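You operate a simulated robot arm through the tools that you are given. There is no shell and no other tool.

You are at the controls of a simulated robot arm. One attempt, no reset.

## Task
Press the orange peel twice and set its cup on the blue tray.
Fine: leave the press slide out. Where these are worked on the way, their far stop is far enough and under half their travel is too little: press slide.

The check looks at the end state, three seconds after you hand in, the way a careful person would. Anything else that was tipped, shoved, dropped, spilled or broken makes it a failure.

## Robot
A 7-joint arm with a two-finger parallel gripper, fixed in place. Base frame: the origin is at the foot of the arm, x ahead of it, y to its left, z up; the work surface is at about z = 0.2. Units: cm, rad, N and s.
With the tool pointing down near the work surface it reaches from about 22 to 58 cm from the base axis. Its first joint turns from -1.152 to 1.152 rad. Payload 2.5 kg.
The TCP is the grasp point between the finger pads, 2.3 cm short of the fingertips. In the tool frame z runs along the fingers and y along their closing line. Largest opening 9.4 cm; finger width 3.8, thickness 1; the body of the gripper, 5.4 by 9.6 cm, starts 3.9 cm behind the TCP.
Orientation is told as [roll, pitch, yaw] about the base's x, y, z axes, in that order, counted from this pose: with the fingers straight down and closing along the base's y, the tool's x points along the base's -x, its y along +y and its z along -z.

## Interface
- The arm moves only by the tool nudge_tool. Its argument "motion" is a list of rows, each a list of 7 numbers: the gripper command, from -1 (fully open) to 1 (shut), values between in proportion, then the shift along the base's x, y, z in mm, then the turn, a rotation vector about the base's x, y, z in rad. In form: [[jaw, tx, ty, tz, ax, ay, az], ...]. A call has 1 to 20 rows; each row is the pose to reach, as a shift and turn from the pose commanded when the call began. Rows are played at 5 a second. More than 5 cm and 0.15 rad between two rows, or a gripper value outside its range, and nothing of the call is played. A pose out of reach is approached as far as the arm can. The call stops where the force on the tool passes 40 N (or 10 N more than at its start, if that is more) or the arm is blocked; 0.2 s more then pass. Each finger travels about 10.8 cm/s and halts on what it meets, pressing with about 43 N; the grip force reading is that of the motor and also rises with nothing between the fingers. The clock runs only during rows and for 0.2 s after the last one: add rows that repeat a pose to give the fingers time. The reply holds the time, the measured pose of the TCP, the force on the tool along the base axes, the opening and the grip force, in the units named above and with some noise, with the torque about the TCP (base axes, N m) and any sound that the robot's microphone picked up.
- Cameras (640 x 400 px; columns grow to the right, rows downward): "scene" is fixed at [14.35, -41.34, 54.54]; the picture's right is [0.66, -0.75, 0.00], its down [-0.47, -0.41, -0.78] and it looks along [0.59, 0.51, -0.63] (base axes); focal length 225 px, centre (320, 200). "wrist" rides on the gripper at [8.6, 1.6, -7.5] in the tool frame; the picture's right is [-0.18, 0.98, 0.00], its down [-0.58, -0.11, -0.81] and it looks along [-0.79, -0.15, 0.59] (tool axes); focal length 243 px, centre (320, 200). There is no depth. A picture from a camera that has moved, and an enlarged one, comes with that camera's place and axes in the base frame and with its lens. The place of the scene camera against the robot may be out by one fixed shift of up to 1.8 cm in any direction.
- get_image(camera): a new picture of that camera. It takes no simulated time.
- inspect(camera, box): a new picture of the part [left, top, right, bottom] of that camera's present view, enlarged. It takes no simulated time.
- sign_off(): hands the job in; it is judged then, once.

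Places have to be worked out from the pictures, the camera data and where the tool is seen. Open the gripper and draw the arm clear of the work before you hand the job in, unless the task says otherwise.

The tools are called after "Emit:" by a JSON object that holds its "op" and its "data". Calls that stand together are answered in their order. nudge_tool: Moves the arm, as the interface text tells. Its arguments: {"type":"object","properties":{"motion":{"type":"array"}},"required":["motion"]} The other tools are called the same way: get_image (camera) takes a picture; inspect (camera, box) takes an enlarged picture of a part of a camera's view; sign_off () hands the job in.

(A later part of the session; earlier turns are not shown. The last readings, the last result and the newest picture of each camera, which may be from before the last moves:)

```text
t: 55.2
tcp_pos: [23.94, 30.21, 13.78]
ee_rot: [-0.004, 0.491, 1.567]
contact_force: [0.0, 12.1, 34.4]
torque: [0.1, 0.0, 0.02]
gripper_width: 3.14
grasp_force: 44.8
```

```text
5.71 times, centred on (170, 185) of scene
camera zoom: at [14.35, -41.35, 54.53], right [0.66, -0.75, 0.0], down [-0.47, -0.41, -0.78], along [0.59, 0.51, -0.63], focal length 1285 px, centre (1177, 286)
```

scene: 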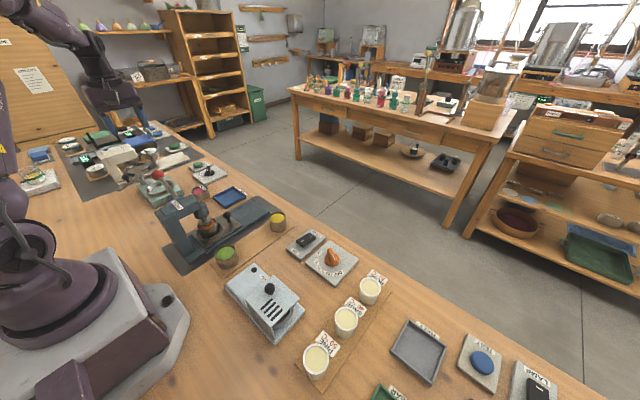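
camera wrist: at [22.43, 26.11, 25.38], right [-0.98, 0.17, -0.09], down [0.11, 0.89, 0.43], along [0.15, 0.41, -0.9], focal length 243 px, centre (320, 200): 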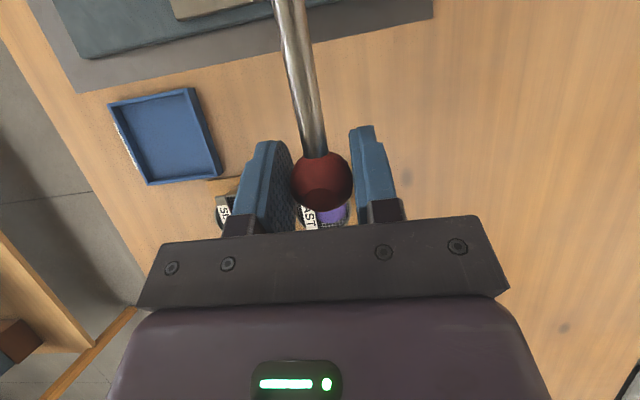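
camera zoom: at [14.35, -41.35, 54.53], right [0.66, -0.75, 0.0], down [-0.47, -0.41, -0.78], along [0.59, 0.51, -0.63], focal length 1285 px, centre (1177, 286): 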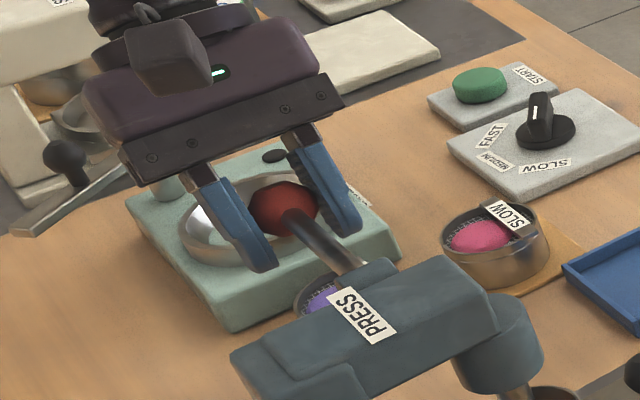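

The knob is still held firmly and the lever is at the bottom, about 24° down with the ram lowered roughly 2.5 cm. I'll raise the lever back up along the arc to complete the first press.

Emit:
{"op": "nudge_tool", "data": {"motion": [[1, 0, 0, 4, 0, 0, 0], [1, 0, 0, 9, 0, 0, 0], [1, 0, 0, 15, 0, 0, 0], [1, 0, 0, 21, 0, 0, 0], [1, 0, -0.5, 27, 0, 0, 0], [1, 0, -1.2, 33, 0, 0, 0], [1, 0, -2.2, 39, 0, 0, 0], [1, 0, -3.4, 44, 0, 0, 0], [1, 0, -4.2, 48, 0, 0, 0], [1, 0, -4.2, 48, 0, 0, 0]]}}

Emit:
{"op": "get_image", "data": {"camera": "wrist"}}

Emit:
{"op": "inspect", "data": {"camera": "scene", "box": [120, 150, 260, 240]}}

```text
t: 57.4
tcp_pos: [23.98, 29.39, 18.51]
ee_rot: [0.003, 0.499, 1.567]
contact_force: [7.3, -9.8, -16.9]
torque: [0.66, 0.01, -0.06]
gripper_width: 3.12
grasp_force: 45.1
```

```text
taken
camera wrist: at [22.45, 25.46, 29.05], right [-0.98, 0.17, -0.09], down [0.11, 0.9, 0.43], along [0.15, 0.41, -0.9], focal length 243 px, centre (320, 200)
```

wrist: 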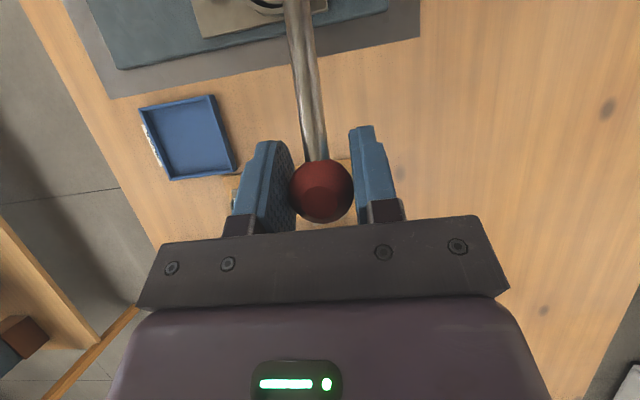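

```text
4.44 times, centred on (190, 195) of scene
camera zoom: at [14.36, -41.34, 54.54], right [0.66, -0.75, 0.0], down [-0.47, -0.41, -0.78], along [0.59, 0.51, -0.63], focal length 999 px, centre (898, 222)
```

zoom: 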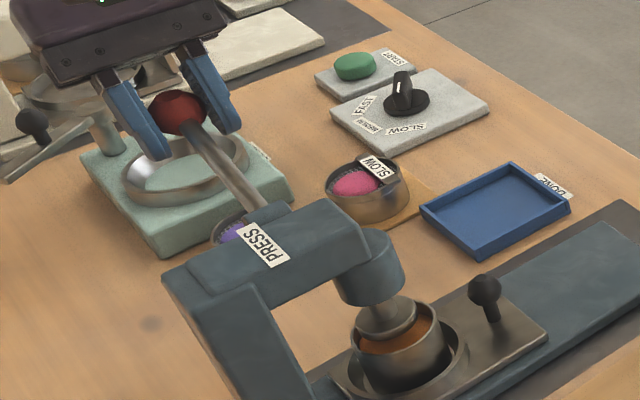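

The ram is back at its original height and the peel surface is lower, so the first press worked. I'll nudge up another 2 mm to be sure the lever is fully at its top before the second stroke.

Emit:
{"op": "nudge_tool", "data": {"motion": [[1, -0.5, 0, 1, 0, 0, 0], [1, -0.5, 0, 2, 0, 0, 0], [1, -0.5, 0, 2, 0, 0, 0]]}}

Emit:
{"op": "inspect", "data": {"camera": "scene", "box": [120, 150, 260, 240]}}

```text
t: 58.2
tcp_pos: [24.06, 29.48, 18.6]
ee_rot: [0.001, 0.498, 1.567]
contact_force: [13.4, -7.6, -36.5]
torque: [-0.11, 0.09, -0.06]
gripper_width: 3.13
grasp_force: 45.5
```

```text
4.44 times, centred on (190, 195) of scene
camera zoom: at [14.36, -41.33, 54.55], right [0.66, -0.75, 0.0], down [-0.47, -0.41, -0.78], along [0.59, 0.51, -0.63], focal length 999 px, centre (898, 222)
```

zoom: 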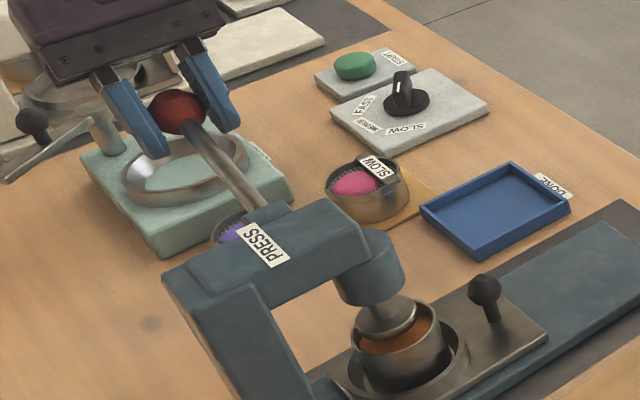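

At the top stop the force climbs sharply to 36 N, so the lever is fully up. Now the second stroke down, following the same arc with small side corrections.

Emit:
{"op": "nudge_tool", "data": {"motion": [[1, 1.1, -0.4, -3, 0, 0, 0], [1, 1.0, 0.8, -9, 0, 0, 0], [1, 0.9, 1.9, -15, 0, 0, 0], [1, 0.8, 2.9, -21, 0, 0, 0], [1, 0.7, 3.7, -27, 0, 0, 0], [1, 0.6, 4.4, -33, 0, 0, 0], [1, 0.5, 4.9, -39, 0, 0, 0], [1, 0.5, 5.0, -44, 0, 0, 0], [1, 0.5, 5.0, -48, 0, 0, 0], [1, 0.5, 5.0, -51, 0, 0, 0], [1, 0.5, 4.9, -54, 0, 0, 0], [1, 0.5, 4.9, -54, 0, 0, 0]]}}

Emit:
{"op": "inspect", "data": {"camera": "scene", "box": [120, 150, 260, 240]}}

Emit:
{"op": "inspect", "data": {"camera": "scene", "box": [185, 185, 245, 235]}}

```text
t: 60.8
tcp_pos: [23.98, 30.23, 13.55]
ee_rot: [-0.003, 0.494, 1.567]
contact_force: [3.8, 1.7, 36.6]
torque: [-0.11, -0.01, -0.01]
gripper_width: 3.1
grasp_force: 44.7
```

```text
4.44 times, centred on (190, 195) of scene
camera zoom: at [14.35, -41.36, 54.53], right [0.66, -0.75, 0.0], down [-0.47, -0.41, -0.78], along [0.59, 0.51, -0.63], focal length 999 px, centre (898, 222)
```

zoom: 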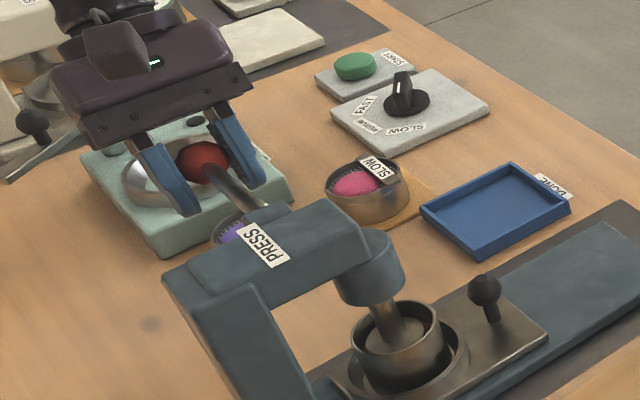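

```text
8.00 times, centred on (215, 210) of scene
camera zoom: at [14.35, -41.36, 54.53], right [0.66, -0.75, 0.0], down [-0.47, -0.41, -0.78], along [0.59, 0.51, -0.63], focal length 1798 px, centre (1160, 120)
```

zoom: 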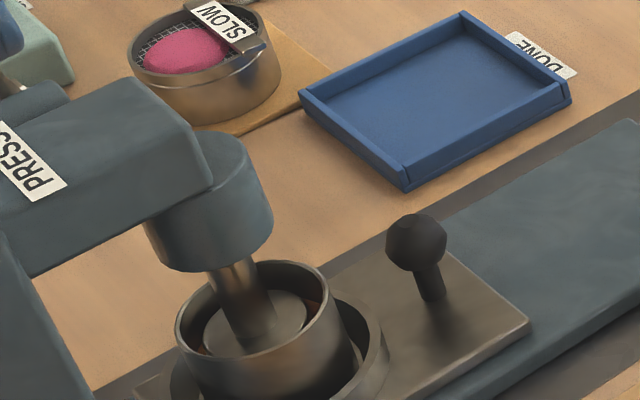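

On the second stroke the peel has been pressed lower still, with 36 N at the bottom stop. I'll raise the lever back to the top.

Emit:
{"op": "nudge_tool", "data": {"motion": [[1, 0, 0.1, 5, 0, 0, 0], [1, 0, 0.1, 10, 0, 0, 0], [1, 0, 0, 16, 0, 0, 0], [1, 0.1, -0.5, 22, 0, 0, 0], [1, 0.2, -1.2, 28, 0, 0, 0], [1, 0.3, -2.0, 34, 0, 0, 0], [1, 0.4, -3.0, 40, 0, 0, 0], [1, 0.5, -4.2, 46, 0, 0, 0], [1, 0.6, -5.2, 51, 0, 0, 0], [1, 0.6, -5.2, 51, 0, 0, 0]]}}

Emit:
{"op": "inspect", "data": {"camera": "scene", "box": [120, 150, 260, 240]}}

Emit:
{"op": "inspect", "data": {"camera": "scene", "box": [185, 185, 245, 235]}}

```text
t: 63.0
tcp_pos: [23.91, 29.52, 18.19]
ee_rot: [0.004, 0.5, 1.571]
contact_force: [11.1, 1.4, -36.3]
torque: [-0.14, 0.11, 0.0]
gripper_width: 3.15
grasp_force: 44.9
```

```text
4.44 times, centred on (190, 195) of scene
camera zoom: at [14.36, -41.33, 54.55], right [0.66, -0.75, 0.0], down [-0.47, -0.41, -0.78], along [0.59, 0.51, -0.63], focal length 999 px, centre (898, 222)
```

zoom: 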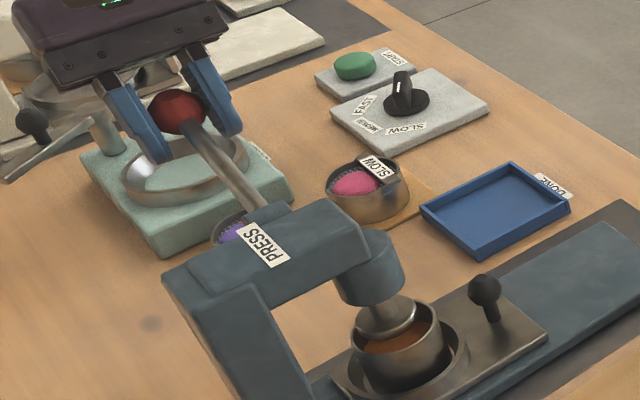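

```text
8.00 times, centred on (215, 210) of scene
camera zoom: at [14.36, -41.33, 54.55], right [0.66, -0.75, 0.0], down [-0.47, -0.41, -0.78], along [0.59, 0.51, -0.63], focal length 1798 px, centre (1160, 120)
```

zoom: 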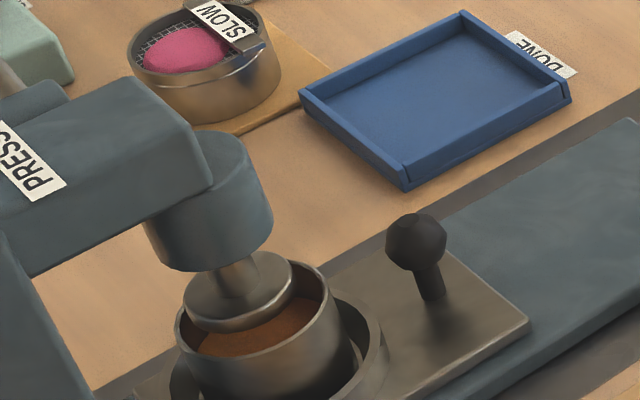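

Lever and ram are back at the top and the peel is clearly lower, so two presses are done. I'll relieve the load on the knob first, then open the fingers and watch whether the lever stays up.

Emit:
{"op": "nudge_tool", "data": {"motion": [[1, 0.8, 0, -1.5, 0, 0, 0], [1, 0.8, 0, -2.5, 0, 0, 0], [1, 0.8, 0, -2.5, 0, 0, 0], [0.2, 0.8, 0, -2.5, 0, 0, 0], [0.0, 0.8, 0, -2.5, 0, 0, 0], [0.0, 0.8, 0, -2.5, 0, 0, 0]]}}

Emit:
{"op": "inspect", "data": {"camera": "scene", "box": [120, 150, 260, 240]}}

```text
t: 64.4
tcp_pos: [24.03, 29.47, 18.09]
ee_rot: [0.001, 0.497, 1.566]
contact_force: [0.1, -0.5, 0.3]
torque: [-0.01, -0.01, 0.02]
gripper_width: 4.71
grasp_force: 0.1
```

```text
4.44 times, centred on (190, 195) of scene
camera zoom: at [14.35, -41.34, 54.54], right [0.66, -0.75, 0.0], down [-0.47, -0.41, -0.78], along [0.59, 0.51, -0.63], focal length 999 px, centre (898, 222)
```

zoom: 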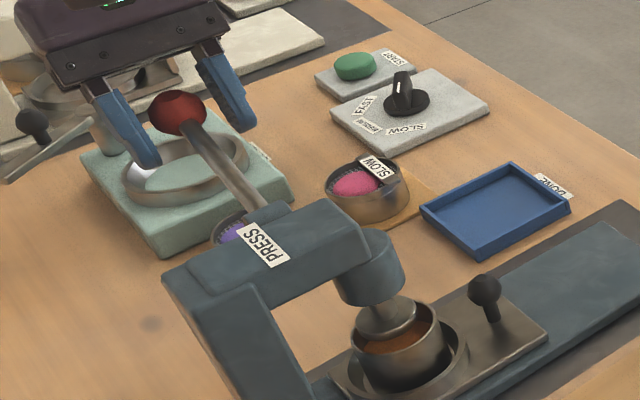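

The lever stays up by itself. I'll back straight out along the tool axis, clear of the knob.

Emit:
{"op": "nudge_tool", "data": {"motion": [[-0.2, 0, 5, 9, 0, 0, 0], [-0.2, 0, 15, 28, 0, 0, 0], [-0.2, 0, 28, 52, 0, 0, 0], [-0.2, 0, 42, 80, 0, 0, 0], [-0.2, 0, 57, 110, 0, 0, 0], [-0.2, 0, 62, 140, 0, 0, 0], [-0.2, 0, 62, 140, 0, 0, 0]]}}

Emit:
{"op": "get_image", "data": {"camera": "scene"}}

```text
t: 66.0
tcp_pos: [23.99, 35.82, 32.07]
ee_rot: [0.001, 0.498, 1.568]
contact_force: [0.1, -0.5, -0.3]
torque: [0.05, -0.02, 0.01]
gripper_width: 5.66
grasp_force: 0.0
```

```text
taken
```

scene: 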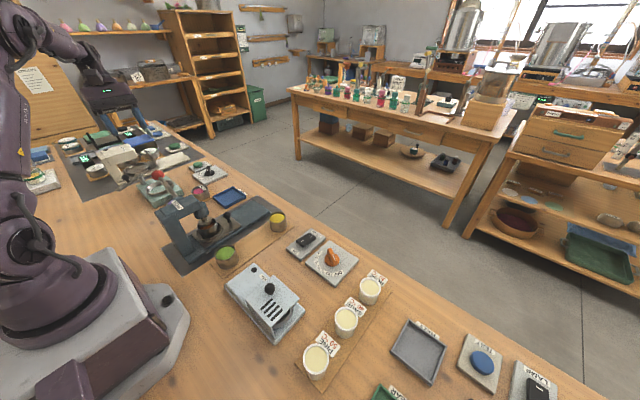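

All clear. I'll undo the tilt, then swing back with yaw to 0 at height, heading for a point above and in front of the slide knob.

Emit:
{"op": "nudge_tool", "data": {"motion": [[-0.2, 0, 0, 3, 0.13, 0, 0], [-0.2, 0, 0, 6, 0.26, 0, 0], [-0.2, 0, 0, 8, 0.39, 0, 0], [-0.2, 0, 0, 10, 0.498, 0, 0], [-0.2, 0, 0, 10, 0.498, 0, 0]]}}

Emit:
{"op": "nudge_tool", "data": {"motion": [[-0.2, 13, -17, 0, 0, 0, -0.13], [-0.2, 26, -34, 0, 0, 0, -0.26], [-0.2, 39, -52, 0, 0, 0, -0.39], [-0.2, 52, -69, 0, 0, 0, -0.52], [-0.2, 65, -87, 0, 0, 0, -0.65], [-0.2, 78, -104, 0, 0, 0, -0.78], [-0.2, 91, -121, 0, 0, 0, -0.91], [-0.2, 104, -139, 0, 0, 0, -1.04], [-0.2, 117, -156, 0, 0, 0, -1.17], [-0.2, 130, -173, 0, 0, 0, -1.3], [-0.2, 143, -190, 0, 0, 0, -1.43], [-0.2, 155, -208, 0, 0, 0, -1.57], [-0.2, 155, -208, 0, 0, 0, -1.57]]}}

Emit:
{"op": "get_image", "data": {"camera": "wrist"}}

```text
t: 67.2
tcp_pos: [24.15, 35.86, 32.94]
ee_rot: [0.001, -0.003, 1.567]
contact_force: [0.1, 0.5, 1.0]
torque: [0.0, 0.02, -0.02]
gripper_width: 5.64
grasp_force: 0.1
```

```text
t: 70.0
tcp_pos: [39.84, 14.85, 33.27]
ee_rot: [0.003, 0.0, -0.004]
contact_force: [0.1, 0.8, -0.3]
torque: [0.0, 0.02, 0.04]
gripper_width: 5.65
grasp_force: 0.2
```

```text
taken
camera wrist: at [31.19, 16.51, 40.66], right [0.19, 0.98, 0.0], down [0.58, -0.11, 0.81], along [0.79, -0.15, -0.59], focal length 243 px, centre (320, 200)
```

wrist: 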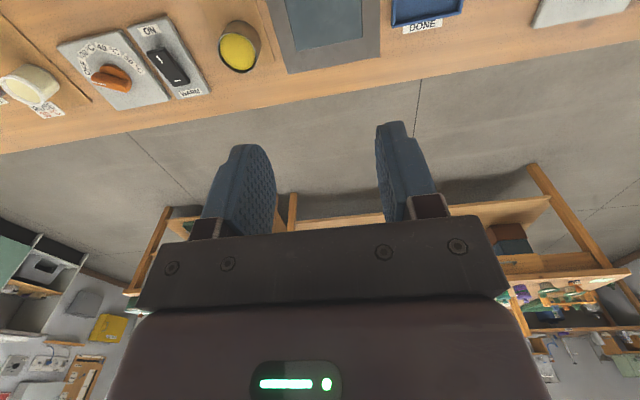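

I'm at (39.8, 14.9, 33) with yaw 0. I'll pitch to 0.633 rad again and descend to the same retreat pose used earlier, then look at the slide knob.

Emit:
{"op": "nudge_tool", "data": {"motion": [[-0.1, 0, 0, -25, 0, 0.13, 0], [-0.1, 0, 1, -50, 0, 0.26, 0], [-0.1, 0, 1, -80, 0, 0.39, 0], [-0.1, 0, 1, -110, 0, 0.52, 0], [-0.1, 0, 1, -130, 0, 0.633, 0], [-0.1, 0, 1, -130, 0, 0.633, 0]]}}

Emit:
{"op": "get_image", "data": {"camera": "wrist"}}

Emit:
{"op": "inspect", "data": {"camera": "wrist", "box": [220, 0, 420, 140]}}

```text
t: 71.4
tcp_pos: [39.76, 14.79, 19.97]
ee_rot: [0.002, 0.634, -0.003]
contact_force: [0.0, 1.0, -0.2]
torque: [0.01, 0.01, -0.01]
gripper_width: 5.18
grasp_force: 0.1
```

```text
taken
camera wrist: at [37.32, 16.47, 31.19], right [0.15, 0.98, -0.11], down [0.95, -0.11, 0.31], along [0.29, -0.15, -0.95], focal length 243 px, centre (320, 200)
```

wrist: 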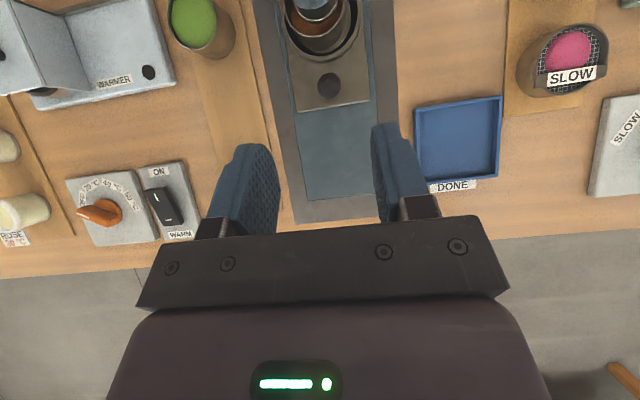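

```text
2.86 times, centred on (320, 70) of wrist
camera zoom: at [37.32, 16.47, 31.19], right [0.15, 0.98, -0.11], down [0.95, -0.11, 0.31], along [0.29, -0.15, -0.95], focal length 693 px, centre (320, 571)
```

zoom: 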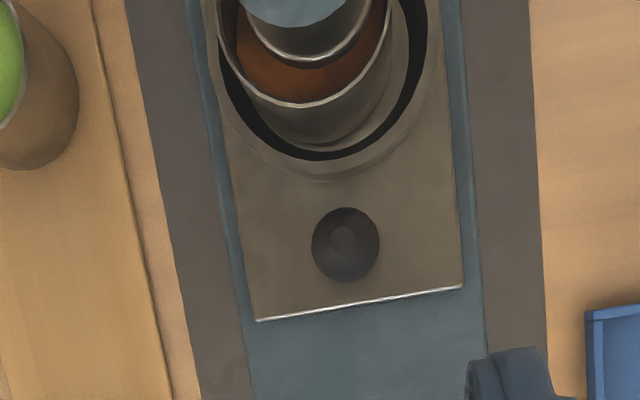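

The slide knob ball is at about (33.7, 15.0, 5.0). I'll reverse the earlier retreat path to bring the open fingers around it.

Emit:
{"op": "nudge_tool", "data": {"motion": [[-0.1, 0, 2, -35, 0, 0, 0], [-0.1, -10, 2, -75, 0, 0, 0], [-0.1, -30, 2, -108, 0, 0, 0], [-0.1, -46, 2, -130, 0, 0, 0], [-0.1, -56, 2, -141, 0, 0, 0], [-0.1, -59, 2, -145, 0, 0, 0], [-0.1, -59, 2, -145, 0, 0, 0]]}}

Emit:
{"op": "get_image", "data": {"camera": "wrist"}}

Emit:
{"op": "inspect", "data": {"camera": "scene", "box": [165, 140, 285, 250]}}

```text
t: 73.0
tcp_pos: [33.47, 15.34, 5.75]
ee_rot: [0.0, 0.633, -0.001]
contact_force: [-0.3, 0.7, -0.6]
torque: [-0.01, 0.0, 0.03]
gripper_width: 5.16
grasp_force: 0.1
```

```text
taken
camera wrist: at [31.07, 16.95, 16.82], right [0.15, 0.98, -0.11], down [0.95, -0.11, 0.31], along [0.29, -0.15, -0.95], focal length 243 px, centre (320, 200)
```

wrist: 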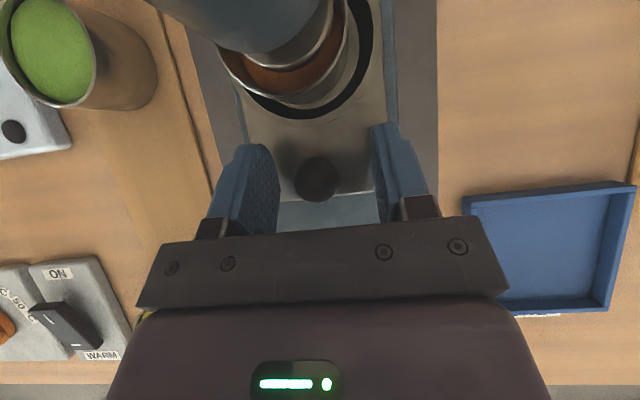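

```text
3.64 times, centred on (225, 195) of scene
camera zoom: at [14.35, -41.34, 54.54], right [0.66, -0.75, 0.0], down [-0.47, -0.41, -0.78], along [0.59, 0.51, -0.63], focal length 818 px, centre (666, 218)
```

zoom: 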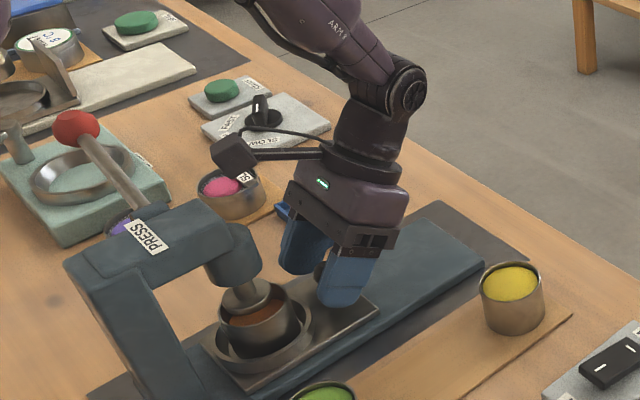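

The ball is between the fingers but about 3 mm off in y. I'll correct that and close.

Emit:
{"op": "nudge_tool", "data": {"motion": [[-0.1, 0, -2.8, -2, 0, 0, 0], [-0.1, 0, -2.8, -2, 0, 0, 0], [0.4, 0, -2.8, -2, 0, 0, 0], [1, 0, -2.8, -2, 0, 0, 0], [1, 0, -2.8, -2, 0, 0, 0], [1, 0, -2.8, -2, 0, 0, 0]]}}

Emit:
{"op": "get_image", "data": {"camera": "wrist"}}

```text
t: 74.4
tcp_pos: [33.59, 15.0, 5.5]
ee_rot: [0.0, 0.631, -0.004]
contact_force: [-0.5, -1.9, -0.8]
torque: [0.02, -0.02, 0.04]
gripper_width: 2.34
grasp_force: 44.7
```

```text
taken
camera wrist: at [31.11, 16.65, 16.56], right [0.15, 0.98, -0.11], down [0.95, -0.11, 0.31], along [0.29, -0.15, -0.95], focal length 243 px, centre (320, 200)
```

wrist: 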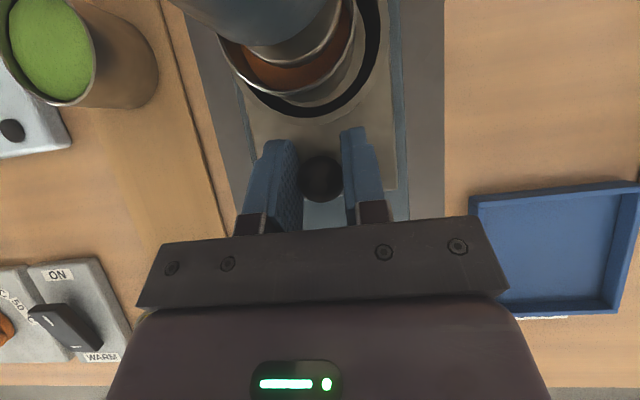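

The ball is gripped cleanly with almost no side load. I'll pull the slide out gently, first 60 mm.

Emit:
{"op": "nudge_tool", "data": {"motion": [[1, 1, 0, 0, 0, 0, 0], [1, 3, 0, 0, 0, 0, 0], [1, 7, 0, 0, 0, 0, 0], [1, 13, 0, 0, 0, 0, 0], [1, 20, 0, 0, 0, 0, 0], [1, 27, 0, 0, 0, 0, 0], [1, 34, 0, 0, 0, 0, 0], [1, 41, 0, 0, 0, 0, 0], [1, 48, 0, 0, 0, 0, 0], [1, 54, 0, 0, 0, 0, 0], [1, 58, 0, 0, 0, 0, 0], [1, 60, 0, 0, 0, 0, 0], [1, 60, 0, 0, 0, 0, 0]]}}

Emit:
{"op": "get_image", "data": {"camera": "wrist"}}

Emit:
{"op": "inspect", "data": {"camera": "scene", "box": [165, 140, 285, 250]}}

```text
t: 77.2
tcp_pos: [39.73, 15.02, 5.35]
ee_rot: [0.0, 0.631, -0.003]
contact_force: [0.2, -5.6, 8.5]
torque: [-0.05, 0.43, 0.1]
gripper_width: 2.33
grasp_force: 45.3
```

```text
taken
camera wrist: at [37.28, 16.65, 16.56], right [0.15, 0.98, -0.11], down [0.94, -0.11, 0.31], along [0.29, -0.15, -0.95], focal length 243 px, centre (320, 200)
```

wrist: 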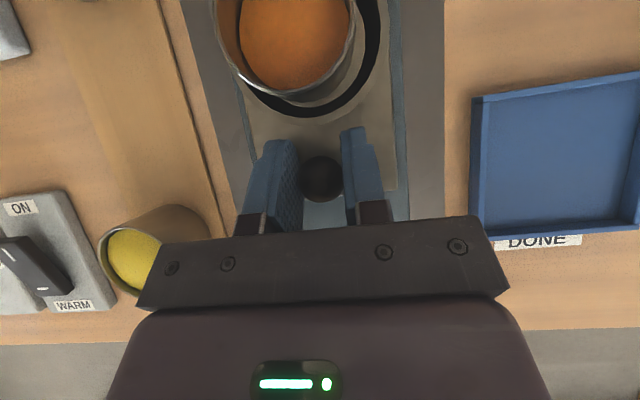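

```text
3.64 times, centred on (225, 195) of scene
camera zoom: at [14.35, -41.35, 54.54], right [0.66, -0.75, 0.0], down [-0.47, -0.41, -0.78], along [0.59, 0.51, -0.63], focal length 818 px, centre (666, 218)
```

zoom: 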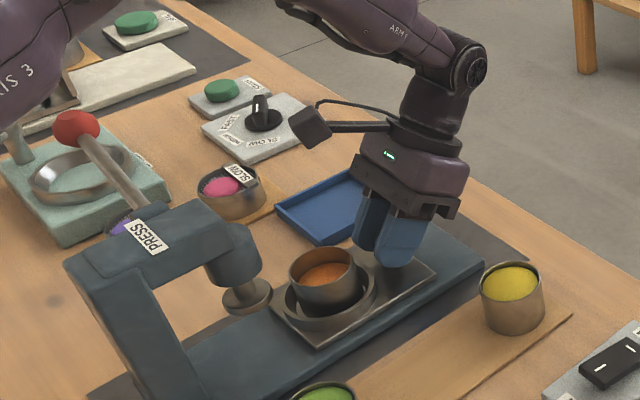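

The slide comes out smoothly and the cup now shows peel pressed well down. I'll continue pulling another 60 mm.

Emit:
{"op": "nudge_tool", "data": {"motion": [[1, 1, -0.4, 0.5, 0, 0, 0], [1, 3, -0.4, 0.5, 0, 0, 0], [1, 7, -0.4, 0.5, 0, 0, 0], [1, 13, -0.4, 0.5, 0, 0, 0], [1, 20, -0.4, 0.5, 0, 0, 0], [1, 27, -0.4, 0.5, 0, 0, 0], [1, 34, -0.4, 0.5, 0, 0, 0], [1, 41, -0.4, 0.5, 0, 0, 0], [1, 48, -0.4, 0.5, 0, 0, 0], [1, 54, -0.4, 0.5, 0, 0, 0], [1, 58, -0.4, 0.5, 0, 0, 0], [1, 60, -0.4, 0.5, 0, 0, 0], [1, 60, -0.4, 0.5, 0, 0, 0]]}}

Emit:
{"op": "get_image", "data": {"camera": "wrist"}}

```text
t: 80.0
tcp_pos: [45.67, 15.11, 5.52]
ee_rot: [0.002, 0.631, -0.003]
contact_force: [-0.4, -4.4, 1.3]
torque: [-0.1, 0.5, -0.1]
gripper_width: 2.36
grasp_force: 44.9
```

```text
taken
camera wrist: at [43.16, 16.65, 16.56], right [0.15, 0.98, -0.11], down [0.95, -0.11, 0.31], along [0.29, -0.15, -0.95], focal length 243 px, centre (320, 200)
```

wrist: 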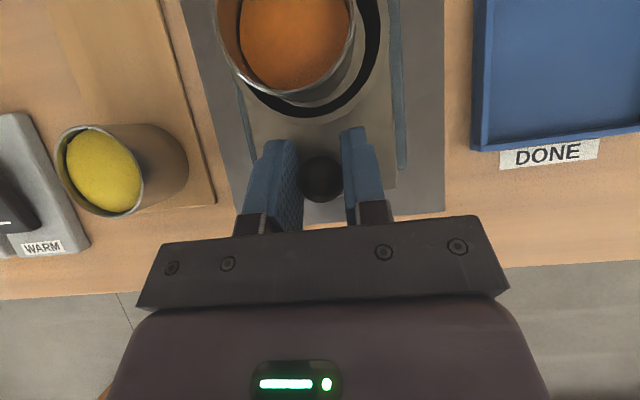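

Still moving freely with low forces, about 12 cm out. I'll creep outward in small steps until the outer stop is felt.

Emit:
{"op": "nudge_tool", "data": {"motion": [[1, 1.5, -0.3, 0, 0, 0, 0], [1, 3.5, -0.3, 0, 0, 0, 0], [1, 5.5, -0.3, 0, 0, 0, 0], [1, 7.5, -0.3, 0, 0, 0, 0], [1, 9.5, -0.3, 0, 0, 0, 0], [1, 11.5, -0.3, 0, 0, 0, 0], [1, 13, -0.3, 0, 0, 0, 0], [1, 14.5, -0.3, 0, 0, 0, 0], [1, 16, -0.3, 0, 0, 0, 0], [1, 17.5, -0.3, 0, 0, 0, 0], [1, 17.5, -0.3, 0, 0, 0, 0]]}}

Emit:
{"op": "get_image", "data": {"camera": "wrist"}}

Emit:
{"op": "inspect", "data": {"camera": "scene", "box": [185, 140, 305, 250]}}

```text
t: 82.4
tcp_pos: [47.02, 15.02, 5.49]
ee_rot: [0.006, 0.633, 0.004]
contact_force: [0.7, 28.1, -13.9]
torque: [0.12, -0.32, -0.07]
gripper_width: 2.36
grasp_force: 44.9
out of reach, approached as far as the arm can: row 10, 11
```

```text
taken
camera wrist: at [44.47, 16.56, 16.57], right [0.15, 0.98, -0.1], down [0.95, -0.11, 0.31], along [0.29, -0.14, -0.95], focal length 243 px, centre (320, 200)
```

wrist: 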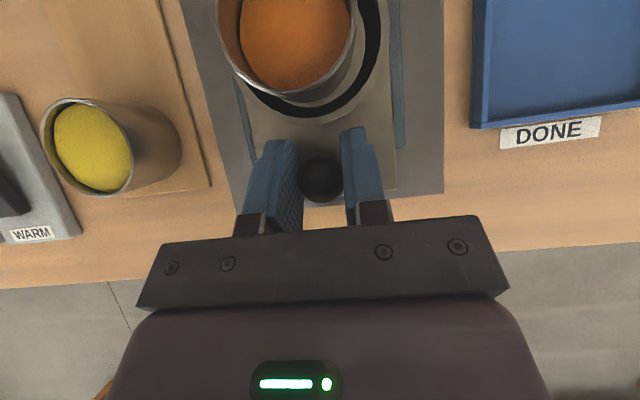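

```text
3.64 times, centred on (245, 195) of scene
camera zoom: at [14.36, -41.34, 54.54], right [0.66, -0.75, 0.0], down [-0.47, -0.41, -0.78], along [0.59, 0.51, -0.63], focal length 818 px, centre (593, 218)
```

zoom: 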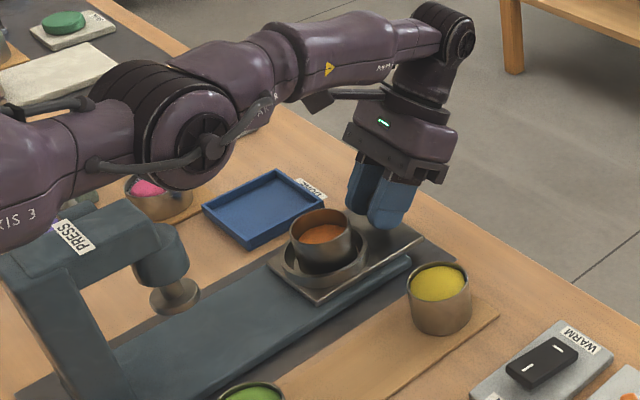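

The arm reached the edge of its range at this tilt with the slide about 13.4 cm out. Its forearm is low now, so before anything else I'll check its clearance over the press and lever.

Emit:
{"op": "get_image", "data": {"camera": "scene"}}

Emit:
{"op": "inspect", "data": {"camera": "scene", "box": [100, 130, 260, 240]}}

```text
taken
```

scene: 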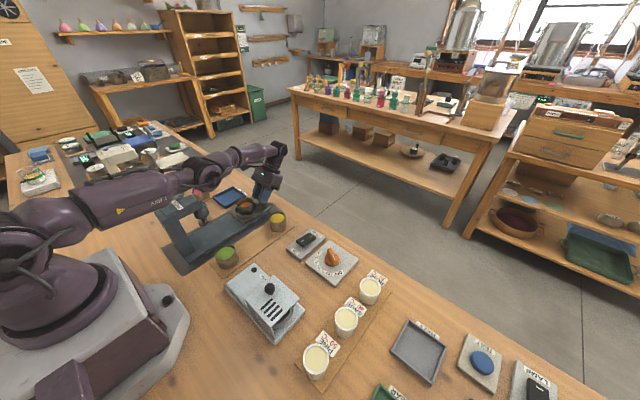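

```text
3.64 times, centred on (180, 185) of scene
camera zoom: at [14.36, -41.34, 54.54], right [0.66, -0.75, 0.0], down [-0.47, -0.41, -0.78], along [0.59, 0.51, -0.63], focal length 818 px, centre (829, 254)
```

zoom: 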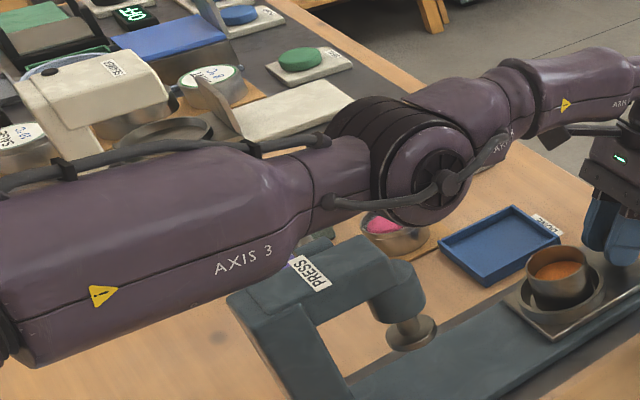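

The elbow passes only a little above the press head in this stretched pose. I'll ease back 4 mm, release the knob, and retreat up along the tool axis before re-gripping with less tilt.

Emit:
{"op": "nudge_tool", "data": {"motion": [[1, -2, 0, 0, 0, 0, 0], [1, -4, 0, 0, 0, 0, 0], [0.3, -4, 0, 0, 0, 0, 0], [0.0, -4, 0, 0, 0, 0, 0], [0.0, -4, 0, 0, 0, 0, 0]]}}

Emit:
{"op": "inspect", "data": {"camera": "scene", "box": [100, 130, 260, 240]}}

```text
t: 83.6
tcp_pos: [46.55, 14.71, 5.56]
ee_rot: [0.001, 0.633, -0.005]
contact_force: [0.2, -0.8, 1.1]
torque: [0.0, -0.03, -0.01]
gripper_width: 4.69
grasp_force: 0.1
```

```text
3.64 times, centred on (180, 185) of scene
camera zoom: at [14.35, -41.35, 54.54], right [0.66, -0.75, 0.0], down [-0.47, -0.41, -0.78], along [0.59, 0.51, -0.63], focal length 818 px, centre (829, 254)
```

zoom: 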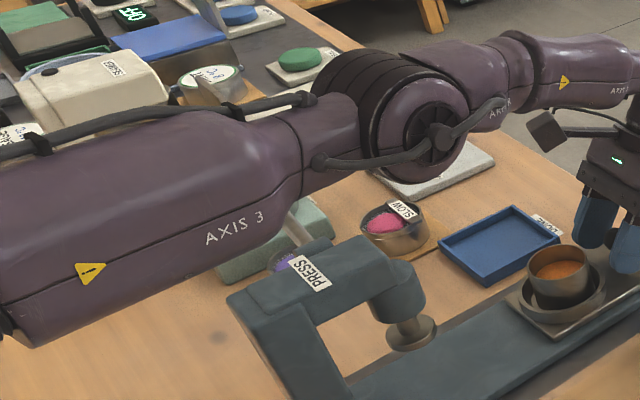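

The forearm lifted well clear with that small retreat. Now I'll reduce the tilt to 0.3 rad around the ball and re-grip for the last bit of travel.

Emit:
{"op": "nudge_tool", "data": {"motion": [[0.0, 1, 2, 0, 0, -0.11, 0], [0.0, 3, 3, 0, 0, -0.22, 0], [0.0, 5, 3, -1, 0, -0.33, 0], [0.0, 5, 3, -1, 0, -0.33, 0]]}}

Emit:
{"op": "get_image", "data": {"camera": "wrist"}}

Emit:
{"op": "inspect", "data": {"camera": "scene", "box": [120, 130, 300, 250]}}

```text
t: 84.6
tcp_pos: [47.14, 15.17, 5.49]
ee_rot: [0.002, 0.3, -0.002]
contact_force: [-1.2, -0.9, -0.4]
torque: [0.0, -0.01, -0.01]
gripper_width: 4.72
grasp_force: 0.1
```

```text
taken
camera wrist: at [41.14, 16.74, 15.04], right [0.18, 0.98, -0.05], down [0.79, -0.11, 0.6], along [0.58, -0.15, -0.8], focal length 243 px, centre (320, 200)
```

wrist: 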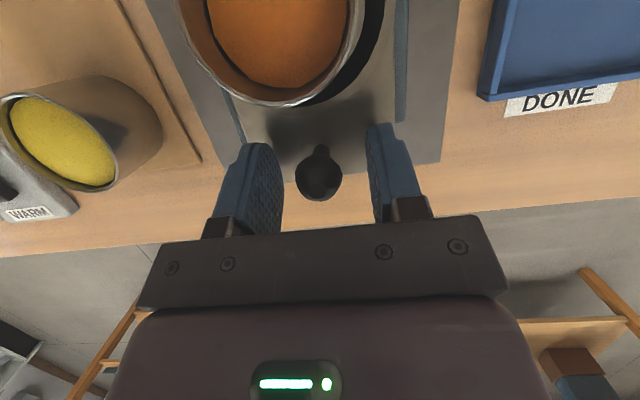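

```text
3.33 times, centred on (210, 190) of scene
camera zoom: at [14.35, -41.34, 54.54], right [0.66, -0.75, 0.0], down [-0.47, -0.41, -0.78], along [0.59, 0.51, -0.63], focal length 749 px, centre (687, 233)
```

zoom: 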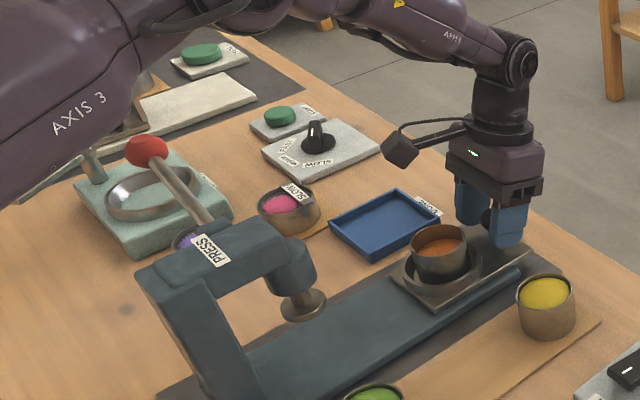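

The ball is at x≈46.85, within a millimetre or so of where the slide started. I'll grip once more and pull a few millimetres to confirm the outer stop.

Emit:
{"op": "nudge_tool", "data": {"motion": [[0.3, 0, -1, 0, 0, 0, 0], [1, 0, -1, 0, 0, 0, 0], [1, 0, -1, 0, 0, 0, 0], [1, 0, -1, 0, 0, 0, 0], [1, 1.5, -1, 0, 0, 0, 0], [1, 3, -1, 0, 0, 0, 0], [1, 4.5, -1, 0, 0, 0, 0], [1, 6, -1, 0, 0, 0, 0], [1, 6, -1, 0, 0, 0, 0]]}}

Emit:
{"op": "get_image", "data": {"camera": "wrist"}}

```text
t: 86.6
tcp_pos: [47.42, 14.95, 5.21]
ee_rot: [-0.001, 0.316, -0.002]
contact_force: [-35.1, 0.2, 3.4]
torque: [-0.04, 0.41, 0.01]
gripper_width: 2.38
grasp_force: 45.1
```

```text
taken
camera wrist: at [41.54, 16.66, 15.03], right [0.18, 0.98, -0.06], down [0.8, -0.11, 0.58], along [0.57, -0.15, -0.81], focal length 243 px, centre (320, 200)
```

wrist: 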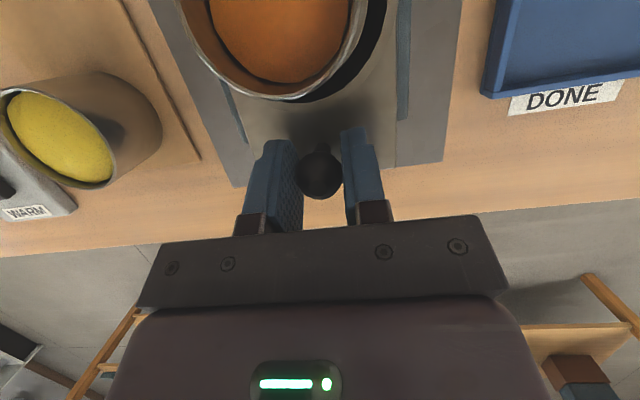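

There's 35 N resistance, so the slide is fully out at its stop. I'll ease off, release the knob, and rise away.

Emit:
{"op": "nudge_tool", "data": {"motion": [[1, -3, 0, 0, 0, 0, 0], [1, -3, 0, 0, 0, 0, 0], [0.3, -3, 0, 0, 0, 0, 0], [0.0, -3, 0, 0, 0, 0, 0], [0.0, -3, 0, 0, 0, 0, 0], [0.0, 2, 0, 16, 0, 0, 0], [0.0, 8, 0, 40, 0, 0, 0], [-0.2, 8, 0, 80, 0, 0, 0], [-0.2, 8, 0, 125, 0, 0, 0], [-0.2, 8, 0, 125, 0, 0, 0]]}}

Emit:
{"op": "get_image", "data": {"camera": "wrist"}}

Emit:
{"op": "inspect", "data": {"camera": "scene", "box": [200, 160, 300, 240]}}

```text
t: 88.8
tcp_pos: [48.8, 15.01, 18.07]
ee_rot: [0.002, 0.302, -0.002]
contact_force: [0.0, -0.1, -0.8]
torque: [-0.01, -0.02, -0.01]
gripper_width: 5.65
grasp_force: 0.0
```

```text
taken
camera wrist: at [42.73, 16.71, 27.73], right [0.18, 0.98, -0.05], down [0.79, -0.11, 0.6], along [0.58, -0.15, -0.8], focal length 243 px, centre (320, 200)
```

wrist: 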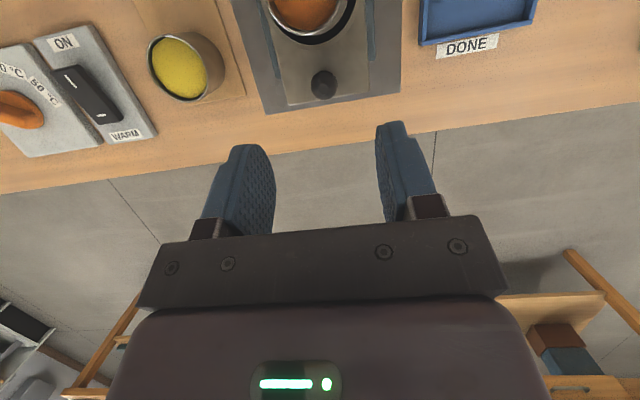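

```text
5.00 times, centred on (250, 200) of scene
camera zoom: at [14.35, -41.34, 54.54], right [0.66, -0.75, 0.0], down [-0.47, -0.41, -0.78], along [0.59, 0.51, -0.63], focal length 1124 px, centre (670, 200)
```

zoom: 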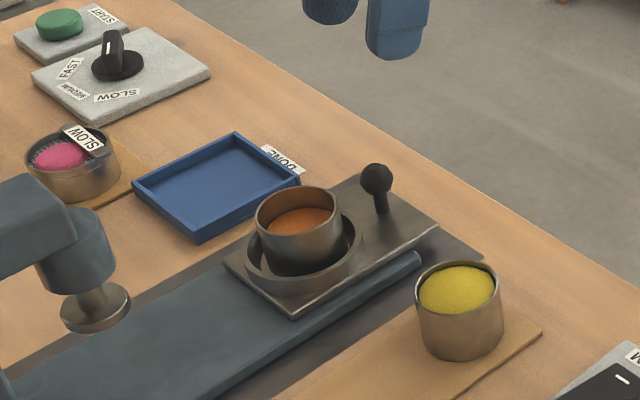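

The slide is out, and the cup stands level in the ring with compressed peel. I'll level the tool first, then yaw −0.8 rad and move above the cup.

Emit:
{"op": "nudge_tool", "data": {"motion": [[-0.5, -10, 0, 0, 0, -0.1, 0], [-0.5, -25, 0, 0, 0, -0.2, 0], [-0.5, -40, 0, 0, 0, -0.302, 0], [-0.5, -40, 0, 0, 0, -0.302, 0]]}}

Emit:
{"op": "nudge_tool", "data": {"motion": [[-0.5, -8, 0, 0, 0, 0, -0.13], [-0.5, -16, 0, 0, 0, 0, -0.26], [-0.5, -25, 0, 0, 0, 0, -0.39], [-0.5, -33, 0, 0, 0, 0, -0.52], [-0.5, -40, 0, 0, 0, 0, -0.66], [-0.5, -45, 0, 0, 0, 0, -0.8], [-0.5, -45, 0, 0, 0, 0, -0.8]]}}

Emit:
{"op": "get_image", "data": {"camera": "wrist"}}

Emit:
{"op": "inspect", "data": {"camera": "wrist", "box": [240, 0, 440, 125]}}

```text
t: 89.8
tcp_pos: [44.54, 15.02, 17.93]
ee_rot: [0.003, -0.002, -0.001]
contact_force: [0.6, -0.1, 0.7]
torque: [-0.01, -0.01, -0.02]
gripper_width: 7.04
grasp_force: 0.2
```

```text
t: 91.4
tcp_pos: [40.03, 15.01, 17.91]
ee_rot: [0.003, 0.0, -0.804]
contact_force: [-0.1, -0.4, -1.0]
torque: [-0.02, 0.01, 0.01]
gripper_width: 7.05
grasp_force: 0.2
```

```text
taken
camera wrist: at [35.25, 22.39, 25.35], right [0.84, 0.55, 0.0], down [0.32, -0.5, 0.81], along [0.44, -0.67, -0.59], focal length 243 px, centre (320, 200)
```

wrist: 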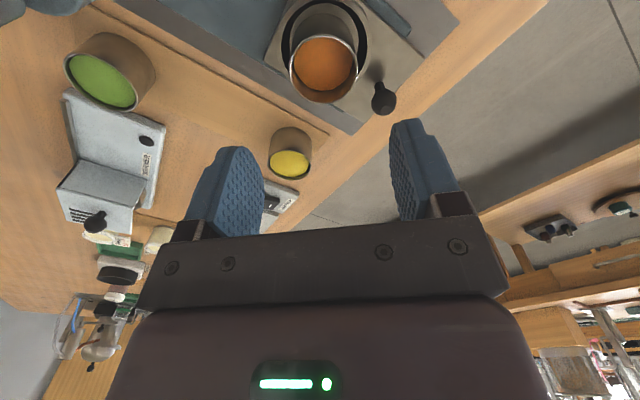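

```text
3.20 times, centred on (340, 62) of wrist
camera zoom: at [35.25, 22.39, 25.35], right [0.84, 0.55, 0.0], down [0.32, -0.5, 0.81], along [0.44, -0.67, -0.59], focal length 776 px, centre (256, 640)
```

zoom: 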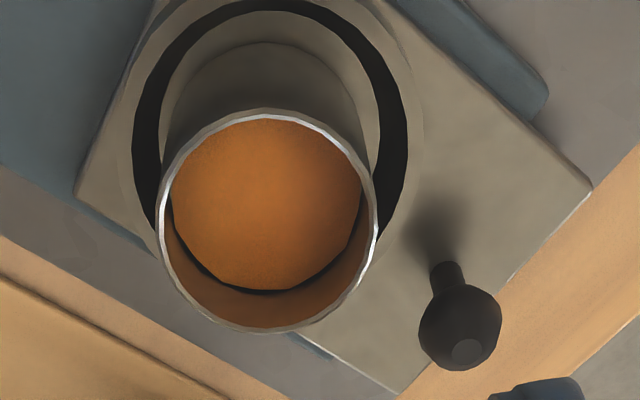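

The cup centre is near (40.6, 14.9). I'll correct by 5.5 mm in x, descend to just above the cup and check alignment.

Emit:
{"op": "nudge_tool", "data": {"motion": [[-0.5, 5.5, -1, -25, 0, 0, 0], [-0.5, 5.5, -1, -55, 0, 0, 0], [-0.5, 5.5, -1, -80, 0, 0, 0], [-0.5, 5.5, -1, -95, 0, 0, 0], [-0.5, 5.5, -1, -95, 0, 0, 0]]}}

Emit:
{"op": "get_image", "data": {"camera": "wrist"}}

Emit:
{"op": "inspect", "data": {"camera": "wrist", "box": [220, 30, 420, 190]}}

```text
t: 92.6
tcp_pos: [40.81, 15.05, 8.54]
ee_rot: [0.004, 0.0, -0.804]
contact_force: [0.8, 1.1, -0.1]
torque: [0.01, -0.02, 0.01]
gripper_width: 7.06
grasp_force: 0.0
```

```text
taken
camera wrist: at [35.91, 22.41, 15.89], right [0.83, 0.55, 0.0], down [0.32, -0.5, 0.81], along [0.45, -0.67, -0.59], focal length 243 px, centre (320, 200)
```

wrist: 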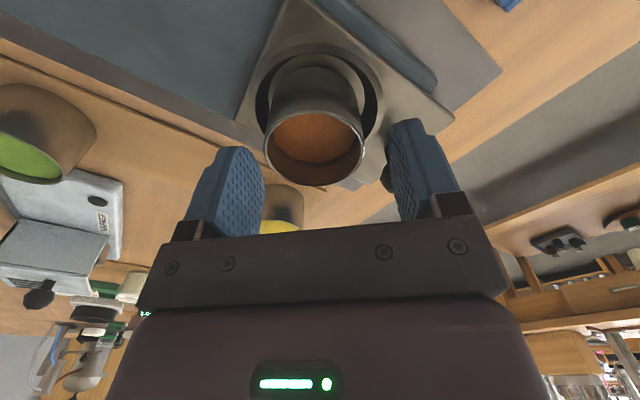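

```text
2.50 times, centred on (320, 110) of wrist
camera zoom: at [35.91, 22.41, 15.89], right [0.83, 0.55, 0.0], down [0.32, -0.5, 0.81], along [0.45, -0.67, -0.59], focal length 606 px, centre (320, 425)
```

zoom: 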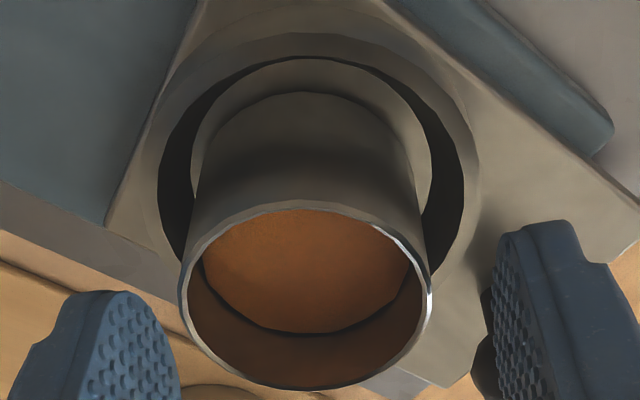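

The cup is within about 2 mm of the TCP. I'll correct (−1.5, −1.5) mm and descend to z≈5.85, so the fingertips stay just above the ring, then close.

Emit:
{"op": "nudge_tool", "data": {"motion": [[-0.5, -1.5, -1.5, -10, 0, 0, 0], [-0.5, -1.5, -1.5, -20, 0, 0, 0], [-0.5, -1.5, -1.5, -26, 0, 0, 0], [-0.5, -1.5, -1.5, -27, 0, 0, 0], [-0.5, -1.5, -1.5, -27, 0, 0, 0]]}}

Emit:
{"op": "get_image", "data": {"camera": "wrist"}}

```text
t: 93.8
tcp_pos: [40.51, 14.69, 5.73]
ee_rot: [0.001, 0.0, -0.802]
contact_force: [0.4, 0.1, -0.3]
torque: [-0.03, 0.0, -0.03]
gripper_width: 7.03
grasp_force: 0.0
```

```text
taken
camera wrist: at [35.65, 22.12, 13.19], right [0.83, 0.55, 0.0], down [0.32, -0.49, 0.81], along [0.45, -0.67, -0.59], focal length 243 px, centre (320, 200)
```

wrist: 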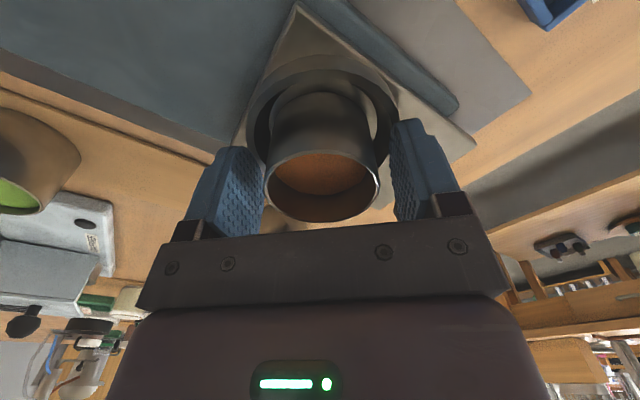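

The cup is between the fingers with no contact load, in the same relative position as the earlier good grip. I'll close and verify the hold.

Emit:
{"op": "nudge_tool", "data": {"motion": [[-0.25, 1, 0.5, 1, 0, 0, 0], [0.0, 1, 0.5, 1, 0, 0, 0], [1, 1, 0.5, 1, 0, 0, 0], [1, 1, 0.5, 1, 0, 0, 0], [1, 1, 0.5, 1, 0, 0, 0]]}}

Emit:
{"op": "get_image", "data": {"camera": "wrist"}}

```text
t: 95.0
tcp_pos: [40.48, 14.81, 5.84]
ee_rot: [0.001, 0.001, -0.801]
contact_force: [0.0, -0.1, -0.3]
torque: [0.01, -0.01, 0.02]
gripper_width: 5.31
grasp_force: 42.9
```

```text
taken
camera wrist: at [35.73, 22.18, 13.3], right [0.83, 0.55, 0.0], down [0.33, -0.49, 0.81], along [0.45, -0.67, -0.59], focal length 243 px, centre (320, 200)
```

wrist: 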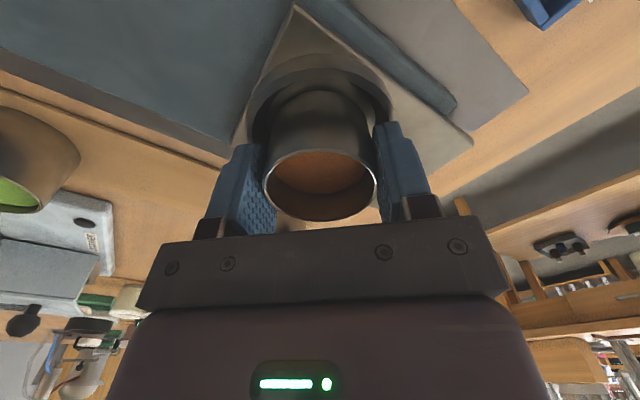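

The cup is gripped at 5.31 cm. I'll lift slowly by 12 mm and check that it comes along.

Emit:
{"op": "nudge_tool", "data": {"motion": [[1, 0, 0, 1, 0, 0, 0], [1, 0, 0, 2, 0, 0, 0], [1, 0, 0, 4, 0, 0, 0], [1, 0, 0, 6, 0, 0, 0], [1, 0, 0, 8, 0, 0, 0], [1, 0, 0, 10, 0, 0, 0], [1, 0, 0, 12, 0, 0, 0], [1, 0, 0, 12, 0, 0, 0]]}}

Emit:
{"op": "get_image", "data": {"camera": "wrist"}}

```text
t: 96.8
tcp_pos: [40.51, 14.92, 7.06]
ee_rot: [0.001, -0.002, -0.802]
contact_force: [0.1, -0.3, -1.0]
torque: [-0.02, 0.0, -0.04]
gripper_width: 5.32
grasp_force: 42.6
```

```text
taken
camera wrist: at [35.74, 22.22, 14.46], right [0.83, 0.55, 0.0], down [0.33, -0.49, 0.81], along [0.45, -0.67, -0.59], focal length 243 px, centre (320, 200)
```

wrist: 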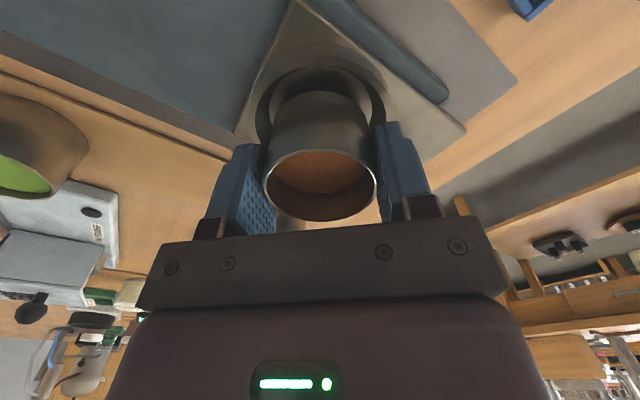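

The cup rises with the gripper. I'll lift to z≈17 and carry it over toward the blue tray, whose centre I put near (41.2, 28.3).

Emit:
{"op": "nudge_tool", "data": {"motion": [[1, 0, 0, 10, 0, 0, 0], [1, 0, 0, 25, 0, 0, 0], [1, 0, 0, 45, 0, 0, 0], [1, 0, 0, 65, 0, 0, 0], [1, 0, 0, 80, 0, 0, 0], [1, 0, 10, 88, 0, 0, 0], [1, 1, 28, 90, 0, 0, 0], [1, 2, 48, 90, 0, 0, 0], [1, 3, 70, 90, 0, 0, 0], [1, 4, 92, 90, 0, 0, 0], [1, 5, 112, 90, 0, 0, 0], [1, 6, 126, 90, 0, 0, 0], [1, 7, 134, 90, 0, 0, 0], [1, 7, 134, 90, 0, 0, 0]]}}

Emit:
{"op": "get_image", "data": {"camera": "wrist"}}

Emit:
{"op": "inspect", "data": {"camera": "scene", "box": [160, 120, 300, 240]}}

```text
t: 99.8
tcp_pos: [41.12, 28.17, 15.77]
ee_rot: [0.002, 0.001, -0.802]
contact_force: [0.0, 0.5, -1.0]
torque: [-0.02, -0.04, 0.02]
gripper_width: 5.29
grasp_force: 42.4
```

```text
taken
camera wrist: at [36.42, 35.58, 23.29], right [0.83, 0.55, 0.0], down [0.33, -0.49, 0.81], along [0.44, -0.67, -0.59], focal length 243 px, centre (320, 200)
```

wrist: 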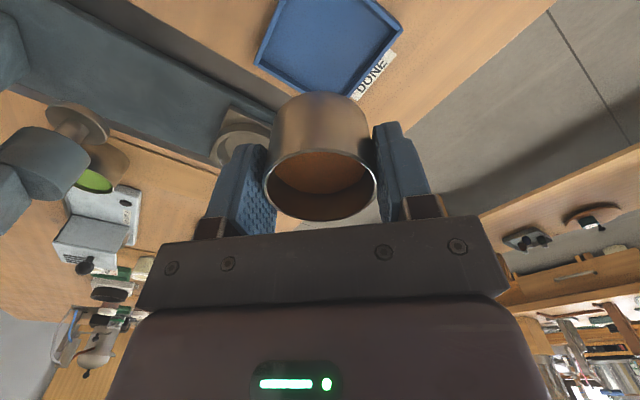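

```text
3.33 times, centred on (230, 180) of scene
camera zoom: at [14.36, -41.34, 54.54], right [0.66, -0.75, 0.0], down [-0.47, -0.41, -0.78], along [0.59, 0.51, -0.63], focal length 749 px, centre (620, 267)
```

zoom: 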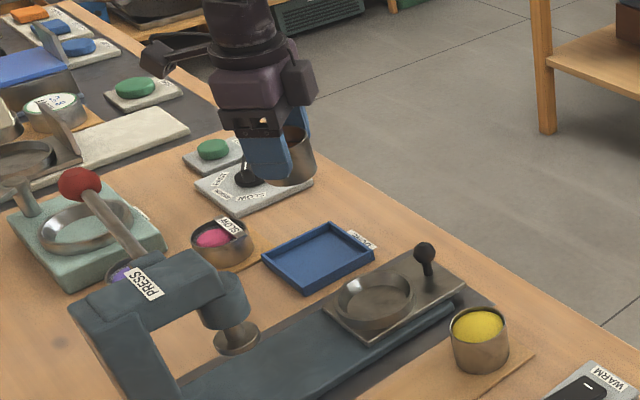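

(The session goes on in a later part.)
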